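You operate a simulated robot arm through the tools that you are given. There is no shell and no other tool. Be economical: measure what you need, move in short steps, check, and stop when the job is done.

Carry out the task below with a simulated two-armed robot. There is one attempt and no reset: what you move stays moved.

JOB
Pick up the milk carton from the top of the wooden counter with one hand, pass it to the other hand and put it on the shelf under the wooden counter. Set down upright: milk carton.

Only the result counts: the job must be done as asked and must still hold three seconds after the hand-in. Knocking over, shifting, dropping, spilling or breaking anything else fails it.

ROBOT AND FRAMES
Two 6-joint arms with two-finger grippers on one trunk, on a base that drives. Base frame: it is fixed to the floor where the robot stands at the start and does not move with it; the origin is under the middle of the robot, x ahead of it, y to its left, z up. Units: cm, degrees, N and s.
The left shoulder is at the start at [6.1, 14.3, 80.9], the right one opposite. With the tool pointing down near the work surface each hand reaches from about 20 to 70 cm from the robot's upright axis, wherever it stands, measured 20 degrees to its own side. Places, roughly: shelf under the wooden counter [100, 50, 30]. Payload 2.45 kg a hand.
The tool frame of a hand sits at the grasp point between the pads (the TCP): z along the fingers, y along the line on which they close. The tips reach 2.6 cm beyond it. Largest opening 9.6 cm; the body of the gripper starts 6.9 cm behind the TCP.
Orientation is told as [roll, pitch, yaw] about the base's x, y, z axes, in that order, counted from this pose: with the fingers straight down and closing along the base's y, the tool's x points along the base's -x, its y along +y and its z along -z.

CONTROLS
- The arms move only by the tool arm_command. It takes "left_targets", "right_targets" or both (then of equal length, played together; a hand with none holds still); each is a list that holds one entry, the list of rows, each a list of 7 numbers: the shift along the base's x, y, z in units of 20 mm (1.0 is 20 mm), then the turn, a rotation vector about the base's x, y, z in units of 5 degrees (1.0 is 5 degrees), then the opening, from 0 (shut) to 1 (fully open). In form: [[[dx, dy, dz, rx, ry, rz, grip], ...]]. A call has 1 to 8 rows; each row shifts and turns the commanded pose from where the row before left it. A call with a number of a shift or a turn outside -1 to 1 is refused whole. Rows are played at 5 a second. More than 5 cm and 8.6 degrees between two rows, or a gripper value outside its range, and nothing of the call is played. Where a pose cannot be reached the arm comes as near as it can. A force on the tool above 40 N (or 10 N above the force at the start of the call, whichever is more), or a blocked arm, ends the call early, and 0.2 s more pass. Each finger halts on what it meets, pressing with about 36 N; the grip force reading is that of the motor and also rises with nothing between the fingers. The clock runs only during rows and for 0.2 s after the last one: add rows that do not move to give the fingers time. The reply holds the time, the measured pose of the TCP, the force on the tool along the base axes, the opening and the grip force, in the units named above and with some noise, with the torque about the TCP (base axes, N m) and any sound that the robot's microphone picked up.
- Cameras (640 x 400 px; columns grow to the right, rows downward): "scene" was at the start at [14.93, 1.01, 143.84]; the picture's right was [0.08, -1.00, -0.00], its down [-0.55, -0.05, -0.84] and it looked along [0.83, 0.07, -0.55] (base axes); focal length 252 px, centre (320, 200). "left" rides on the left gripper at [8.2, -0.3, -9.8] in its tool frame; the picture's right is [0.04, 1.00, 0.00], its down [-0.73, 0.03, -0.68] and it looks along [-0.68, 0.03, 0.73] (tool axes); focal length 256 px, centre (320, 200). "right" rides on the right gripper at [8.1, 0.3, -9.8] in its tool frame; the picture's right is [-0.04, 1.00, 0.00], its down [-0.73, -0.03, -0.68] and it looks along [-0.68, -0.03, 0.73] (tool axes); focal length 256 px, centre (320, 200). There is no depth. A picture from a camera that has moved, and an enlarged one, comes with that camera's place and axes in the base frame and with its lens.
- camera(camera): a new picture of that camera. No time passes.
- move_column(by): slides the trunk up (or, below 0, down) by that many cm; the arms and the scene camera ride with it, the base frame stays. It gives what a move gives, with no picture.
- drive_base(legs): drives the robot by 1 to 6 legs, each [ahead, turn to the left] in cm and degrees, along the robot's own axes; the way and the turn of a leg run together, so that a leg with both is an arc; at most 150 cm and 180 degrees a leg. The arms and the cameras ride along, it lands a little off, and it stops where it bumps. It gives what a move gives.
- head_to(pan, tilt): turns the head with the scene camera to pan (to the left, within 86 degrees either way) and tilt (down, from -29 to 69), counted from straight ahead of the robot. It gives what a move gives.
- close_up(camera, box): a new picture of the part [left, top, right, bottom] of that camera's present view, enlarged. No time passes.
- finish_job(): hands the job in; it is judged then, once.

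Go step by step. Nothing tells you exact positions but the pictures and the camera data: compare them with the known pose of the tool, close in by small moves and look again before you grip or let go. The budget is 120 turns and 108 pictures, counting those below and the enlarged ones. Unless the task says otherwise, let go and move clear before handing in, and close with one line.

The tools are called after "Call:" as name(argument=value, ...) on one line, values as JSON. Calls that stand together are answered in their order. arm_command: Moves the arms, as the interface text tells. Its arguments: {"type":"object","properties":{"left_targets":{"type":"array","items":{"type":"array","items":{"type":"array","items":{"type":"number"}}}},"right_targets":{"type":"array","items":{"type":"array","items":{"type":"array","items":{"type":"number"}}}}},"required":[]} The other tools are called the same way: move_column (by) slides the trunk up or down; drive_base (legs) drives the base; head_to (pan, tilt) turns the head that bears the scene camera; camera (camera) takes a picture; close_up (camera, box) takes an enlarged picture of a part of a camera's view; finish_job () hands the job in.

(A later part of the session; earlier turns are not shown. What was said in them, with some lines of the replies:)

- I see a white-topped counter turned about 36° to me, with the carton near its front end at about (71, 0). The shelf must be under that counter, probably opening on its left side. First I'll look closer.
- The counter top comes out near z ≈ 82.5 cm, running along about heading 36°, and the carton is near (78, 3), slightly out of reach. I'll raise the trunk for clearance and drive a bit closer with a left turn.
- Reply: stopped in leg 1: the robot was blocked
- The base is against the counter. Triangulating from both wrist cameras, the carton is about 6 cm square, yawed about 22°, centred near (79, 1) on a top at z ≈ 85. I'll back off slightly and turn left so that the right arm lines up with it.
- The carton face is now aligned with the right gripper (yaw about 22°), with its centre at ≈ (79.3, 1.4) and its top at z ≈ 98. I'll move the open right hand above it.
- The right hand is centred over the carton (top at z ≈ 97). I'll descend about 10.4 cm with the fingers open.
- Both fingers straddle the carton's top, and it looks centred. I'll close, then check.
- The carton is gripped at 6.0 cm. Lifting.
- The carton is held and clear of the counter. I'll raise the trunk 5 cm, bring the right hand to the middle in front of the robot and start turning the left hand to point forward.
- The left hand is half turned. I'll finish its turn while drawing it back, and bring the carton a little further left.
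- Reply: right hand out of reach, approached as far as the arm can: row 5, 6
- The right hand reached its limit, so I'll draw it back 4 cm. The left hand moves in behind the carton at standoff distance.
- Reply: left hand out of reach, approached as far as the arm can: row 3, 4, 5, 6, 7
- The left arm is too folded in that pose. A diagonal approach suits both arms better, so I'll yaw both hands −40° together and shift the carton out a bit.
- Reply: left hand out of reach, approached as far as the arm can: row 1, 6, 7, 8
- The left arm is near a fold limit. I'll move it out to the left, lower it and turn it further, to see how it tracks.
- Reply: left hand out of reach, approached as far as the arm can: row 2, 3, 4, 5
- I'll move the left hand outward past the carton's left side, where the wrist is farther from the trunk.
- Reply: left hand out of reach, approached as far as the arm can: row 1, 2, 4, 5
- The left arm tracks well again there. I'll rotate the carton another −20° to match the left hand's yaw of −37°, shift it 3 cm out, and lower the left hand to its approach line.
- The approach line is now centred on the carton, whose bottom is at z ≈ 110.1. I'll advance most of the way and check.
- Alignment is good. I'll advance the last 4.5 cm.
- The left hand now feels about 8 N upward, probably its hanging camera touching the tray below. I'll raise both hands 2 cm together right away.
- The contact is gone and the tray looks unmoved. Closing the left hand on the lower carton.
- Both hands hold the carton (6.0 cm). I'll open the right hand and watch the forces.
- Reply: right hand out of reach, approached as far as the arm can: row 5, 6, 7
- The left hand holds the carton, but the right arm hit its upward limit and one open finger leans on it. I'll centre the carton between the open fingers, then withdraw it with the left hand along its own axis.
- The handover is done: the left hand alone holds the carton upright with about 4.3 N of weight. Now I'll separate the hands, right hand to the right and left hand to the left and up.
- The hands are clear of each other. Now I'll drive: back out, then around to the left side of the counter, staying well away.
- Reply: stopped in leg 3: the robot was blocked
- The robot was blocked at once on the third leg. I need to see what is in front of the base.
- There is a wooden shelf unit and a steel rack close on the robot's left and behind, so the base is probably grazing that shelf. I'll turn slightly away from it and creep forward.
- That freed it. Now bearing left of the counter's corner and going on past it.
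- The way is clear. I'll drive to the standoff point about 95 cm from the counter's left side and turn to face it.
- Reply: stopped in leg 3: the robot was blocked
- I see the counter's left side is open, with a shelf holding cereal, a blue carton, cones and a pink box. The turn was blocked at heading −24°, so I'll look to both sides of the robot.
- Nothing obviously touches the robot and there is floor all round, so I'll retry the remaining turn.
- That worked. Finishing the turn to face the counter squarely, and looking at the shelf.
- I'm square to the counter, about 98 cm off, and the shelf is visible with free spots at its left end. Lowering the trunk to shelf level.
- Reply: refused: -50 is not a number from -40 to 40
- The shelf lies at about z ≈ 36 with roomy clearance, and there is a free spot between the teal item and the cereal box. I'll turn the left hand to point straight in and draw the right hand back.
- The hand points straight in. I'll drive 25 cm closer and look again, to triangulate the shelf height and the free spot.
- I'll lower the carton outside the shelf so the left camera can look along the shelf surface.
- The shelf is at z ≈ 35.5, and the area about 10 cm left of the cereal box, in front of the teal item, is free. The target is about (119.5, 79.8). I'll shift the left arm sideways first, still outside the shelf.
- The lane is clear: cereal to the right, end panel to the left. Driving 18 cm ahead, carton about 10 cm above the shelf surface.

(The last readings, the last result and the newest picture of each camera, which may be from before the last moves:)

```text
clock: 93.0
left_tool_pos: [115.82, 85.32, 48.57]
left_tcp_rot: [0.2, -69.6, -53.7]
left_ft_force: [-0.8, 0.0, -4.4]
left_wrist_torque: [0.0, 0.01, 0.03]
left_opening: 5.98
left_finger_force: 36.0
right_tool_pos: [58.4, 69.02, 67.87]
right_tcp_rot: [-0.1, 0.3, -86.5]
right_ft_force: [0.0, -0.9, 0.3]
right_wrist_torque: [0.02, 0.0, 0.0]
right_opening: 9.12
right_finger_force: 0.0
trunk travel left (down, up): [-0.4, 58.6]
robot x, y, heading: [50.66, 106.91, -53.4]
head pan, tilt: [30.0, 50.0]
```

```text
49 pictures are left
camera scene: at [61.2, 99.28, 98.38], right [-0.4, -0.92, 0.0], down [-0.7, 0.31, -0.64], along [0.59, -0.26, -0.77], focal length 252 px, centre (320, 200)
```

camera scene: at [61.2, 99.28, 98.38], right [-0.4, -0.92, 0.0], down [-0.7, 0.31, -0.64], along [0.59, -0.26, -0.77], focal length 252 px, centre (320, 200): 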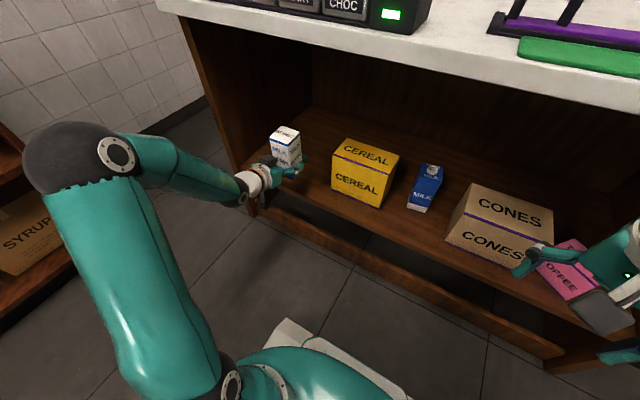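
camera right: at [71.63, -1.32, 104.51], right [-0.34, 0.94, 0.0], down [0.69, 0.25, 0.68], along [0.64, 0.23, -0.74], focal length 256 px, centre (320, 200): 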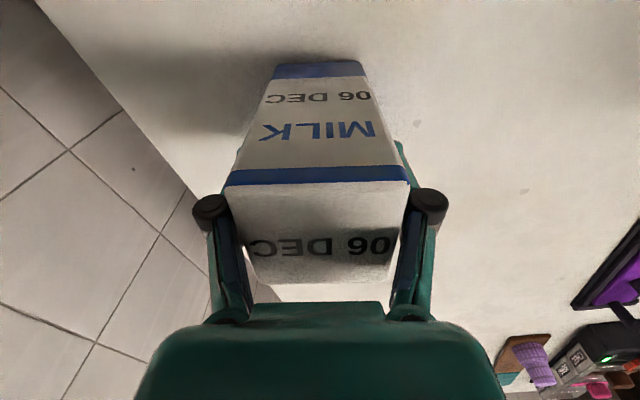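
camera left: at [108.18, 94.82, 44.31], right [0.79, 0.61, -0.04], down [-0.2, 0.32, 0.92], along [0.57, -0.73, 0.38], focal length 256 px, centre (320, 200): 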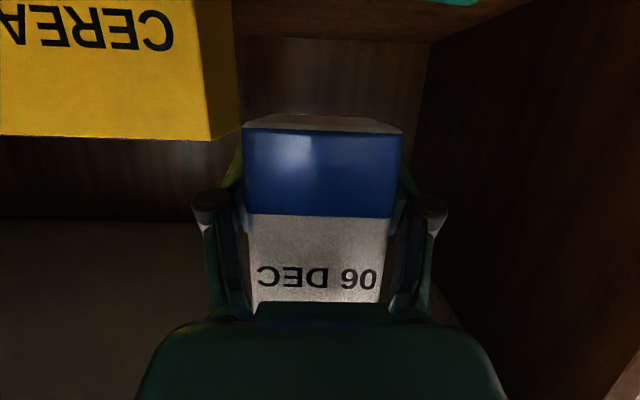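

The carton is over the shelf's front edge. Moving 6 cm further in, then lowering most of the way.

Call:
arm_command(left_targets=[[[0.59, -0.807, 0, 0, 0, 0, 0.3], [0.59, -0.807, 0, 0, 0, 0, 0.3], [0.59, -0.807, 0, 0, 0, 0, 0.3], [0, 0, -0.8, 0, 0, 0, 0.3], [0, 0, -0.8, 0, 0, 0, 0.3], [0, 0, -0.8, 0, 0, 0, 0.3], [0, 0, -0.7, 0, 0, 0, 0.3]]])

Call:
camera(camera="left")

Call:
close_up(camera="scene", box=[220, 100, 400, 230])

```text
clock: 94.6
left_tool_pos: [119.32, 80.48, 42.42]
left_tcp_rot: [0.3, -69.6, -53.7]
left_ft_force: [-0.3, 0.5, -5.3]
left_wrist_torque: [-0.04, 0.04, -0.03]
left_opening: 5.96
left_finger_force: 36.2
right_tool_pos: [58.41, 69.09, 67.95]
right_tcp_rot: [0.1, 0.2, -86.5]
right_ft_force: [-0.4, -0.6, -0.5]
right_wrist_torque: [0.02, -0.03, 0.01]
right_opening: 9.12
right_finger_force: 0.1
trunk travel left (down, up): [-0.4, 58.6]
robot x, y, heading: [50.24, 106.96, -53.3]
head pan, tilt: [30.0, 50.0]
```

```text
48 pictures are left
camera left: at [111.74, 90.04, 38.13], right [0.79, 0.61, -0.04], down [-0.2, 0.32, 0.92], along [0.57, -0.73, 0.38], focal length 256 px, centre (320, 200)
```

left: 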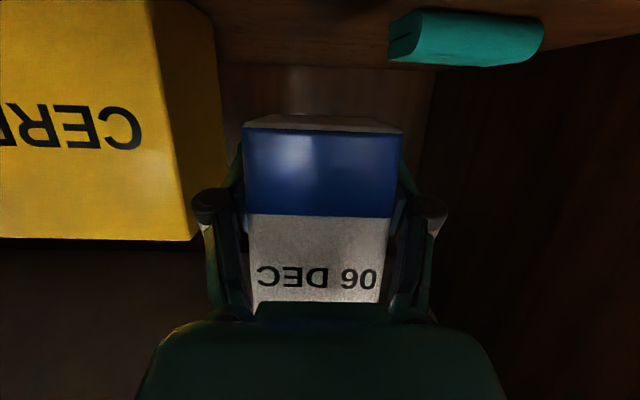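

```text
3.08 times, centred on (310, 165) of scene
camera zoom: at [61.2, 99.28, 98.38], right [-0.4, -0.92, 0.0], down [-0.7, 0.31, -0.64], along [0.59, -0.26, -0.77], focal length 777 px, centre (351, 308)
```

zoom: 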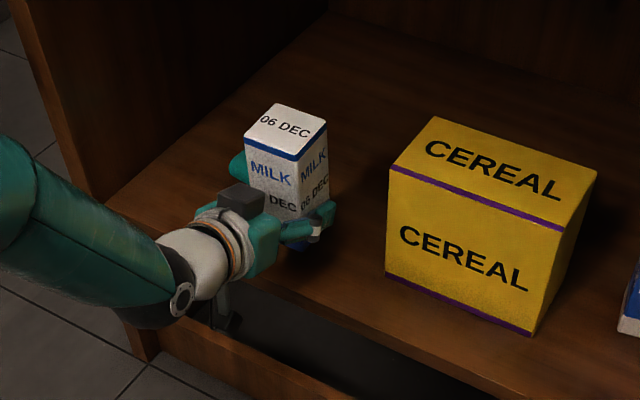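

The carton is over free shelf space with cereal well clear and the hanging camera outside the edge. Lowering gently.

Call:
arm_command(left_targets=[[[0, 0, -0.25, 0, 0, 0, 0.3], [0, 0, -0.25, 0, 0, 0, 0.3], [0, 0, -0.25, 0, 0, 0, 0.3], [0, 0, -0.25, 0, 0, 0, 0.3], [0, 0, -0.25, 0, 0, 0, 0.3]]])

Call:
close_up(camera="scene", box=[220, 100, 400, 230])

```text
clock: 95.8
left_tool_pos: [119.27, 80.62, 39.98]
left_tcp_rot: [0.1, -69.7, -53.8]
left_ft_force: [0.7, 0.2, -5.4]
left_wrist_torque: [-0.01, 0.01, -0.02]
left_opening: 5.99
left_finger_force: 36.1
right_tool_pos: [58.42, 69.14, 67.94]
right_tcp_rot: [0.0, 0.2, -86.5]
right_ft_force: [0.5, 0.2, -0.5]
right_wrist_torque: [0.01, -0.02, -0.02]
right_opening: 9.13
right_finger_force: 0.0
trunk travel left (down, up): [-0.4, 58.6]
robot x, y, heading: [50.91, 106.88, -53.5]
head pan, tilt: [30.0, 50.0]
```

```text
3.08 times, centred on (310, 165) of scene
camera zoom: at [61.21, 99.28, 98.38], right [-0.4, -0.92, 0.0], down [-0.7, 0.31, -0.64], along [0.59, -0.26, -0.77], focal length 777 px, centre (351, 308)
```

zoom: 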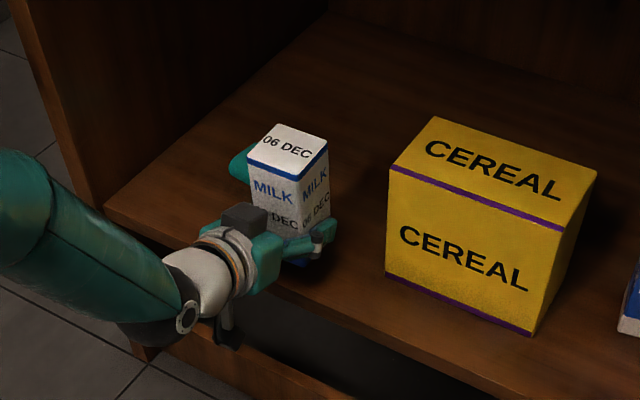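

No contact yet. Continuing in 3 mm steps.

Call:
arm_command(left_targets=[[[0, 0, -0.15, 0, 0, 0, 0.3], [0, 0, -0.15, 0, 0, 0, 0.3], [0, 0, -0.15, 0, 0, 0, 0.3]]])

```text
clock: 96.6
left_tool_pos: [119.28, 80.54, 38.98]
left_tcp_rot: [0.3, -69.6, -53.7]
left_ft_force: [-0.1, 0.7, -4.9]
left_wrist_torque: [0.02, 0.0, -0.05]
left_opening: 5.98
left_finger_force: 35.8
right_tool_pos: [58.38, 69.14, 67.97]
right_tcp_rot: [0.1, 0.3, -86.4]
right_ft_force: [1.1, -0.3, 0.7]
right_wrist_torque: [0.01, 0.02, 0.0]
right_opening: 9.11
right_finger_force: 0.1
trunk travel left (down, up): [-0.4, 58.6]
robot x, y, heading: [50.25, 106.91, -53.6]
head pan, tilt: [30.0, 50.0]
```

Call:
arm_command(left_targets=[[[0, 0, -0.1, 0, 0, 0, 0.3], [0, 0, -0.1, 0, 0, 0, 0.3], [0, 0, -0.1, 0, 0, 0, 0.3]]])

Call:
close_up(camera="scene", box=[250, 120, 340, 210])

Call:
camera(camera="left")

```text
clock: 97.4
left_tool_pos: [119.33, 80.4, 38.39]
left_tcp_rot: [0.3, -69.5, -53.7]
left_ft_force: [1.0, 0.4, -5.2]
left_wrist_torque: [0.0, -0.02, 0.06]
left_opening: 5.96
left_finger_force: 35.5
right_tool_pos: [58.37, 69.07, 67.88]
right_tcp_rot: [0.0, 0.2, -86.5]
right_ft_force: [-1.0, 0.7, 1.4]
right_wrist_torque: [0.01, 0.0, 0.04]
right_opening: 9.12
right_finger_force: 0.1
trunk travel left (down, up): [-0.4, 58.6]
robot x, y, heading: [50.56, 107.02, -53.6]
head pan, tilt: [30.0, 50.0]
```

```text
4.44 times, centred on (295, 165) of scene
camera zoom: at [61.21, 99.28, 98.38], right [-0.4, -0.92, 0.0], down [-0.7, 0.31, -0.64], along [0.59, -0.26, -0.77], focal length 1122 px, centre (431, 356)
```

zoom: 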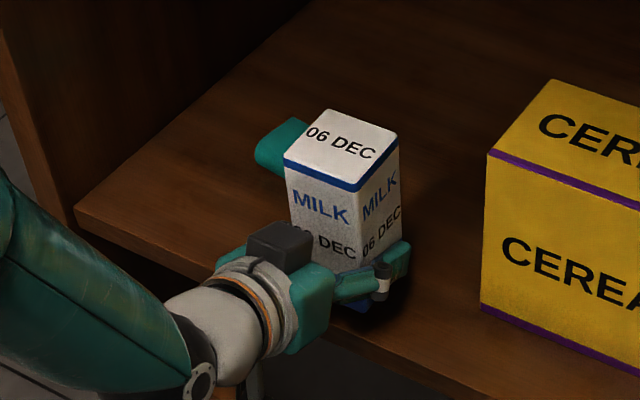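

```text
44 pictures are left
camera left: at [111.71, 90.02, 34.06], right [0.79, 0.61, -0.04], down [-0.2, 0.32, 0.92], along [0.57, -0.73, 0.38], focal length 256 px, centre (320, 200)
```

left: 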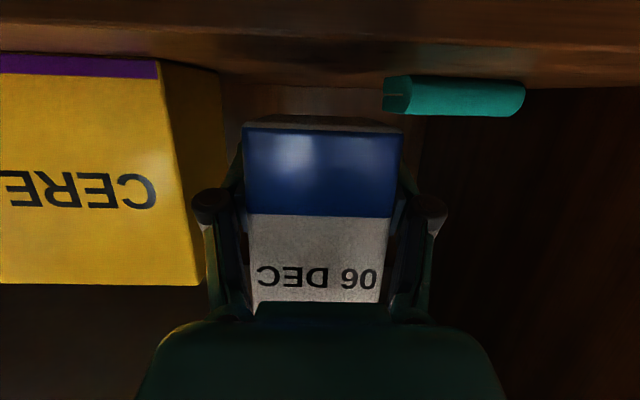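

From the camera's horizon the shelf surface is really at about z ≈ 32.7, and the carton's bottom is at 35.1, so about 2.4 cm is left. Continuing down slowly.

Call:
arm_command(left_targets=[[[0, 0, -0.15, 0, 0, 0, 0.3], [0, 0, -0.15, 0, 0, 0, 0.3], [0, 0, -0.15, 0, 0, 0, 0.3], [0, 0, -0.15, 0, 0, 0, 0.3], [0, 0, -0.15, 0, 0, 0, 0.3]]])

Call:
camera(camera="left")

```text
clock: 98.6
left_tool_pos: [119.24, 80.35, 36.9]
left_tcp_rot: [0.3, -69.7, -53.6]
left_ft_force: [-0.2, -0.6, -4.5]
left_wrist_torque: [-0.01, 0.05, -0.02]
left_opening: 6.0
left_finger_force: 36.2
right_tool_pos: [58.34, 69.06, 67.91]
right_tcp_rot: [0.0, 0.2, -86.6]
right_ft_force: [0.7, 0.3, 0.6]
right_wrist_torque: [-0.02, 0.02, 0.0]
right_opening: 9.12
right_finger_force: 0.1
trunk travel left (down, up): [-0.4, 58.6]
robot x, y, heading: [50.71, 107.01, -53.7]
head pan, tilt: [30.0, 50.0]
```

```text
43 pictures are left
camera left: at [111.68, 90.01, 32.61], right [0.79, 0.61, -0.04], down [-0.2, 0.32, 0.92], along [0.57, -0.73, 0.38], focal length 256 px, centre (320, 200)
```

left: 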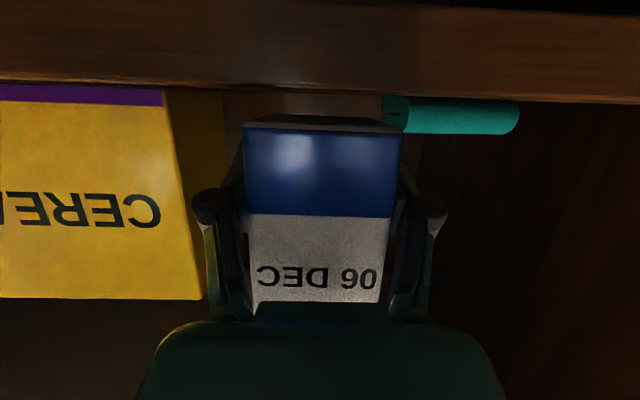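

The camera is level with the shelf surface (z ≈ 32.6), so about 1 cm is left. Lowering in 2 mm steps until contact.

Call:
arm_command(left_targets=[[[0, 0, -0.1, 0, 0, 0, 0.3], [0, 0, -0.1, 0, 0, 0, 0.3], [0, 0, -0.1, 0, 0, 0, 0.3], [0, 0, -0.1, 0, 0, 0, 0.3]]])

```text
clock: 99.6
left_tool_pos: [119.21, 80.5, 36.19]
left_tcp_rot: [0.2, -69.6, -53.8]
left_ft_force: [-0.2, 0.1, -4.4]
left_wrist_torque: [0.01, -0.01, 0.0]
left_opening: 5.96
left_finger_force: 36.1
right_tool_pos: [58.31, 69.0, 67.94]
right_tcp_rot: [0.1, 0.2, -86.4]
right_ft_force: [0.7, -0.2, -0.4]
right_wrist_torque: [0.03, 0.03, -0.01]
right_opening: 9.12
right_finger_force: 0.0
trunk travel left (down, up): [-0.4, 58.6]
robot x, y, heading: [50.49, 106.97, -53.7]
head pan, tilt: [30.0, 50.0]
```

Call:
arm_command(left_targets=[[[0, 0, -0.08, 0, 0, 0, 0.3], [0, 0, -0.08, 0, 0, 0, 0.3]]])

Call:
camera(camera="left")

```text
clock: 100.2
left_tool_pos: [119.33, 80.44, 35.84]
left_tcp_rot: [0.3, -69.7, -53.5]
left_ft_force: [-0.8, -0.6, -4.3]
left_wrist_torque: [-0.03, 0.03, 0.0]
left_opening: 5.97
left_finger_force: 36.1
right_tool_pos: [58.37, 69.02, 67.77]
right_tcp_rot: [0.0, 0.1, -86.5]
right_ft_force: [0.2, 0.4, -0.7]
right_wrist_torque: [0.04, 0.01, -0.01]
right_opening: 9.12
right_finger_force: 0.0
trunk travel left (down, up): [-0.4, 58.6]
robot x, y, heading: [50.84, 107.01, -53.7]
head pan, tilt: [30.0, 50.0]
```

```text
42 pictures are left
camera left: at [111.73, 90.01, 31.52], right [0.79, 0.61, -0.04], down [-0.2, 0.32, 0.92], along [0.57, -0.73, 0.38], focal length 256 px, centre (320, 200)
```

left: 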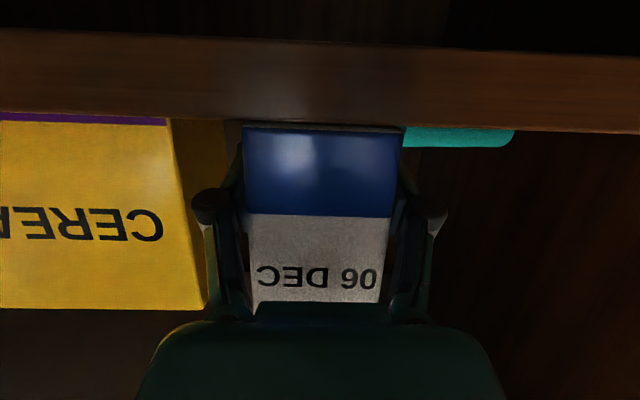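

Nearly there: the carton's bottom edge meets the shelf's edge line. A few more 1 mm steps.

Call:
arm_command(left_targets=[[[0, 0, -0.06, 0, 0, 0, 0.3], [0, 0, -0.06, 0, 0, 0, 0.3], [0, 0, -0.06, 0, 0, 0, 0.3]]])

```text
clock: 101.0
left_tool_pos: [119.26, 80.53, 35.77]
left_tcp_rot: [0.7, -70.0, -54.0]
left_ft_force: [-4.8, 1.8, 13.5]
left_wrist_torque: [0.13, 0.83, -0.04]
left_opening: 5.97
left_finger_force: 36.3
right_tool_pos: [58.4, 69.05, 68.04]
right_tcp_rot: [0.1, 0.0, -86.5]
right_ft_force: [-0.3, 0.1, 0.4]
right_wrist_torque: [-0.01, -0.03, -0.02]
right_opening: 9.12
right_finger_force: 0.0
trunk travel left (down, up): [-0.4, 58.6]
robot x, y, heading: [50.71, 107.19, -53.5]
head pan, tilt: [30.0, 50.0]
```

Contact is 18 N up, and the torque puts it at the carton's near-right bottom corner, so the carton is standing on the shelf. I'll ease back 1 mm and check.

Call:
arm_command(left_targets=[[[0, 0, 0.05, 0, 0, 0, 0.3], [0, 0, 0, 0, 0, 0, 0.3]]])

Call:
camera(camera="left")

Call:
close_up(camera="scene", box=[250, 120, 340, 210])

```text
clock: 101.6
left_tool_pos: [119.24, 80.47, 35.77]
left_tcp_rot: [0.5, -69.9, -53.9]
left_ft_force: [0.5, -2.3, 14.5]
left_wrist_torque: [0.0, 0.78, 0.1]
left_opening: 5.99
left_finger_force: 36.1
right_tool_pos: [58.44, 69.0, 67.85]
right_tcp_rot: [0.1, 0.1, -86.6]
right_ft_force: [0.1, 0.5, 0.2]
right_wrist_torque: [-0.03, -0.03, -0.01]
right_opening: 9.12
right_finger_force: 0.0
trunk travel left (down, up): [-0.4, 58.6]
robot x, y, heading: [50.55, 107.11, -53.5]
head pan, tilt: [30.0, 50.0]
```

```text
41 pictures are left
camera left: at [111.74, 90.0, 31.46], right [0.79, 0.61, -0.03], down [-0.21, 0.33, 0.92], along [0.57, -0.73, 0.39], focal length 256 px, centre (320, 200)
```

left: 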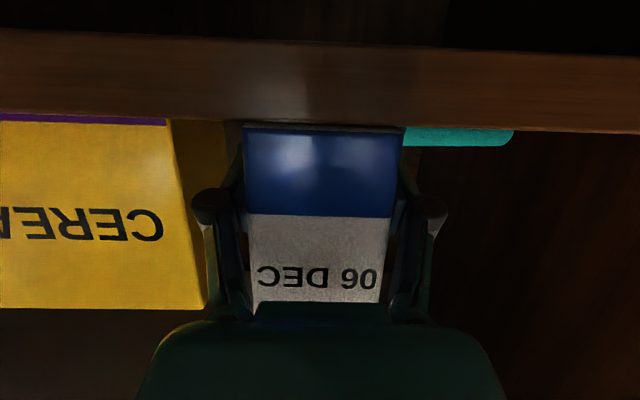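

```text
4.44 times, centred on (295, 165) of scene
camera zoom: at [61.07, 99.34, 98.41], right [-0.4, -0.92, 0.0], down [-0.7, 0.31, -0.64], along [0.59, -0.26, -0.77], focal length 1122 px, centre (431, 356)
```

zoom: 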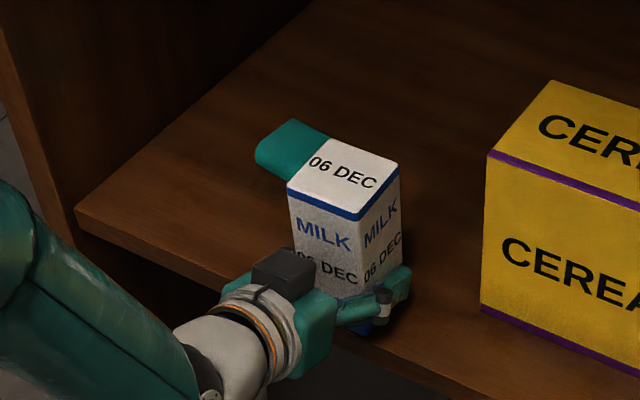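

Call:
arm_command(left_targets=[[[0, 0, 0.06, 0, 0, 0, 0.3], [0, 0, 0, 0, 0, 0, 0.3]]])

```text
clock: 102.2
left_tool_pos: [119.32, 80.54, 35.84]
left_tcp_rot: [0.3, -69.7, -53.9]
left_ft_force: [4.7, -1.8, 11.1]
left_wrist_torque: [0.02, 0.49, 0.05]
left_opening: 5.98
left_finger_force: 36.0
right_tool_pos: [58.26, 69.12, 67.87]
right_tcp_rot: [-0.1, 0.1, -86.5]
right_ft_force: [0.3, -0.2, 0.6]
right_wrist_torque: [0.01, -0.01, -0.01]
right_opening: 9.11
right_finger_force: 0.1
trunk travel left (down, up): [-0.4, 58.6]
robot x, y, heading: [50.47, 107.13, -54.0]
head pan, tilt: [30.0, 50.0]
```

The carton rests on the shelf. I'll ease off a touch more and open the left hand partway, staying clear of the cereal box.

Call:
arm_command(left_targets=[[[0, 0, 0.04, 0, 0, 0, 0.3], [0, 0, 0, 0, 0, 0, 0.64], [0, 0, 0, 0, 0, 0, 0.7], [0, 0, 0, 0, 0, 0, 0.76], [0, 0, 0, 0, 0, 0, 0.76], [0, 0, 0, 0, 0, 0, 0.76]]])

Call:
camera(camera="left")

Call:
close_up(camera="scene", box=[250, 120, 340, 210])

```text
clock: 103.6
left_tool_pos: [119.24, 80.45, 35.79]
left_tcp_rot: [0.3, -69.7, -53.7]
left_ft_force: [-0.3, 0.0, 0.7]
left_wrist_torque: [-0.01, 0.0, -0.02]
left_opening: 7.28
left_finger_force: 0.0
right_tool_pos: [58.37, 69.12, 67.88]
right_tcp_rot: [0.0, 0.2, -86.5]
right_ft_force: [0.0, 0.0, 0.1]
right_wrist_torque: [0.02, 0.02, 0.04]
right_opening: 9.11
right_finger_force: 0.0
trunk travel left (down, up): [-0.4, 58.6]
robot x, y, heading: [50.19, 107.08, -53.4]
head pan, tilt: [30.0, 50.0]
```

```text
39 pictures are left
camera left: at [111.64, 89.97, 31.53], right [0.79, 0.61, -0.04], down [-0.21, 0.32, 0.92], along [0.57, -0.73, 0.38], focal length 256 px, centre (320, 200)
```

left: 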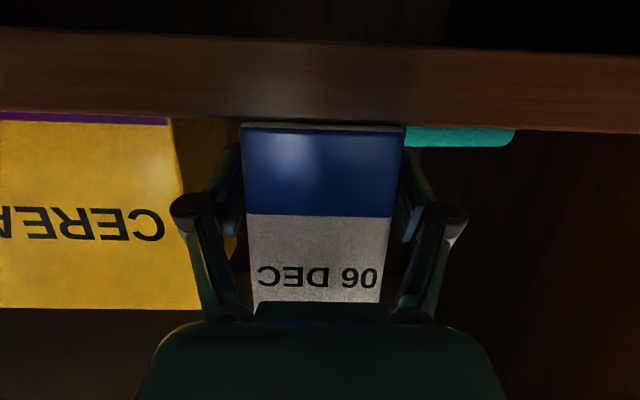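

```text
4.44 times, centred on (295, 165) of scene
camera zoom: at [61.17, 99.29, 98.39], right [-0.4, -0.92, 0.0], down [-0.7, 0.31, -0.64], along [0.59, -0.26, -0.77], focal length 1122 px, centre (431, 356)
```

zoom: 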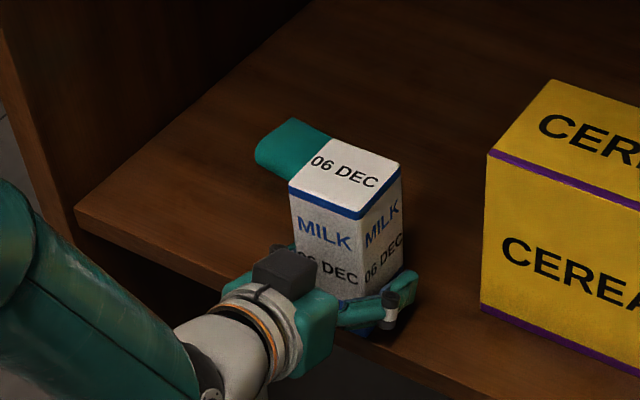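

The carton stands free and the left hand feels no load. Withdrawing the hand straight back along its own axis.

Call:
arm_command(left_targets=[[[-0.14, 0.19, 0.05, 0, 0, 0, 0.78], [-0.28, 0.38, 0.1, 0, 0, 0, 0.78], [-0.55, 0.75, 0.2, 0, 0, 0, 0.78], [-0.55, 0.75, 0.2, 0, 0, 0, 0.78], [-0.55, 0.75, 0.2, 0, 0, 0, 0.78], [-0.55, 0.75, 0.2, 0, 0, 0, 0.78], [-0.55, 0.75, 0.2, 0, 0, 0, 0.78]]])

Call:
camera(camera="left")

Call:
camera(camera="scene")

```text
clock: 105.2
left_tool_pos: [112.88, 88.93, 38.13]
left_tcp_rot: [0.5, -69.7, -53.9]
left_ft_force: [0.3, -0.5, -0.6]
left_wrist_torque: [0.02, 0.03, -0.04]
left_opening: 7.48
left_finger_force: 0.0
right_tool_pos: [58.37, 69.08, 67.9]
right_tcp_rot: [0.0, 0.2, -86.6]
right_ft_force: [-0.5, 0.0, 0.1]
right_wrist_torque: [0.02, 0.0, 0.03]
right_opening: 9.14
right_finger_force: 0.0
trunk travel left (down, up): [-0.4, 58.6]
robot x, y, heading: [50.72, 106.88, -53.5]
head pan, tilt: [30.0, 50.0]
```

```text
37 pictures are left
camera left: at [105.33, 98.46, 33.84], right [0.79, 0.61, -0.04], down [-0.21, 0.32, 0.92], along [0.57, -0.73, 0.38], focal length 256 px, centre (320, 200)
```

left: 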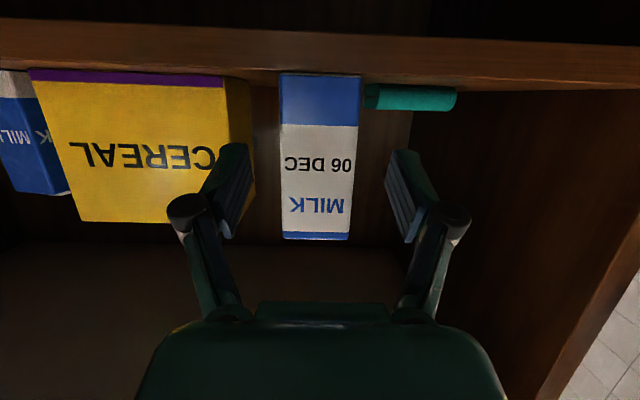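

```text
36 pictures are left
camera scene: at [61.17, 99.29, 98.39], right [-0.4, -0.92, 0.0], down [-0.7, 0.31, -0.64], along [0.59, -0.26, -0.77], focal length 252 px, centre (320, 200)
```

scene: 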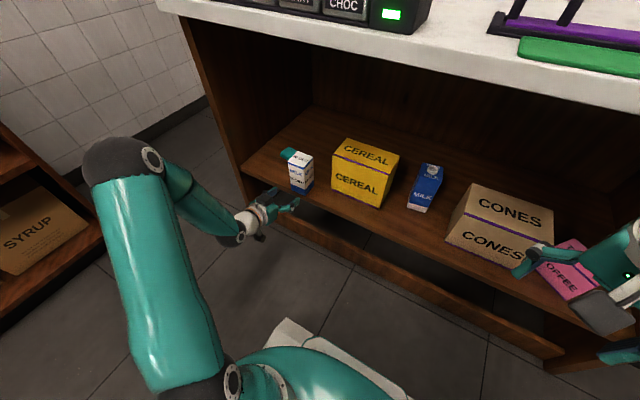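

The carton stands upright on the shelf and nothing else has shifted. Backing the robot off to be well clear, and a last look.

Call:
drive_base(legs=[[-20, 0]])

Call:
head_to(pan=12, tilt=35)

Call:
camera(camera="scene")

```text
clock: 106.8
left_tool_pos: [101.12, 104.89, 38.08]
left_tcp_rot: [0.2, -69.6, -53.9]
left_ft_force: [-1.4, -0.9, -0.1]
left_wrist_torque: [0.03, 0.0, -0.02]
left_opening: 7.49
left_finger_force: 0.0
right_tool_pos: [46.51, 85.14, 67.82]
right_tcp_rot: [0.0, 0.1, -86.7]
right_ft_force: [-1.2, -0.6, -0.3]
right_wrist_torque: [0.0, 0.0, -0.02]
right_opening: 9.11
right_finger_force: 0.0
trunk travel left (down, up): [-0.4, 58.6]
robot x, y, heading: [39.0, 122.78, -53.6]
head pan, tilt: [30.0, 50.0]
```

```text
clock: 107.6
left_tool_pos: [101.05, 104.85, 38.18]
left_tcp_rot: [0.3, -69.7, -53.8]
left_ft_force: [0.2, 0.0, 0.1]
left_wrist_torque: [-0.02, -0.01, 0.0]
left_opening: 7.5
left_finger_force: 0.1
right_tool_pos: [46.48, 85.07, 67.92]
right_tcp_rot: [0.0, 0.2, -86.5]
right_ft_force: [0.0, 0.2, -0.2]
right_wrist_torque: [0.01, -0.02, -0.02]
right_opening: 9.1
right_finger_force: 0.1
trunk travel left (down, up): [-0.4, 58.6]
robot x, y, heading: [38.37, 123.26, -53.6]
head pan, tilt: [12.0, 35.0]
```

```text
35 pictures are left
camera scene: at [48.86, 112.55, 100.55], right [-0.66, -0.75, 0.0], down [-0.43, 0.38, -0.82], along [0.61, -0.54, -0.57], focal length 252 px, centre (320, 200)
```

scene: 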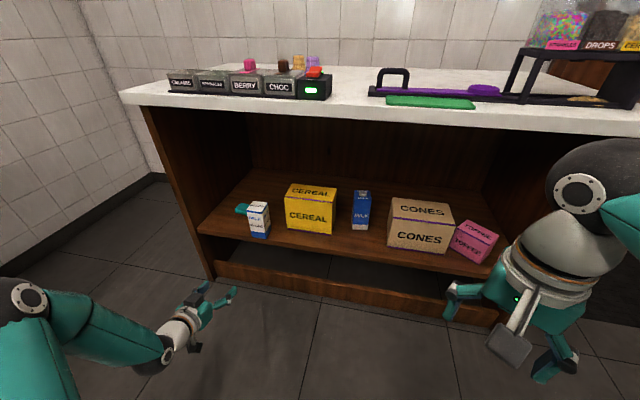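

The milk carton stands upright on the shelf, both hands are clear, and the other items are in place. Handing in.

Call:
finish_job()

```text
The job is handed in.
```

The right hand picked the milk carton off the counter and passed it to the left, which set it upright on the shelf under the counter. The last picture showed nothing else out of place. During the handover the left gripper touched something below it, most likely the topping tray, with about 8 N. The base was also blocked twice while driving past the furniture.
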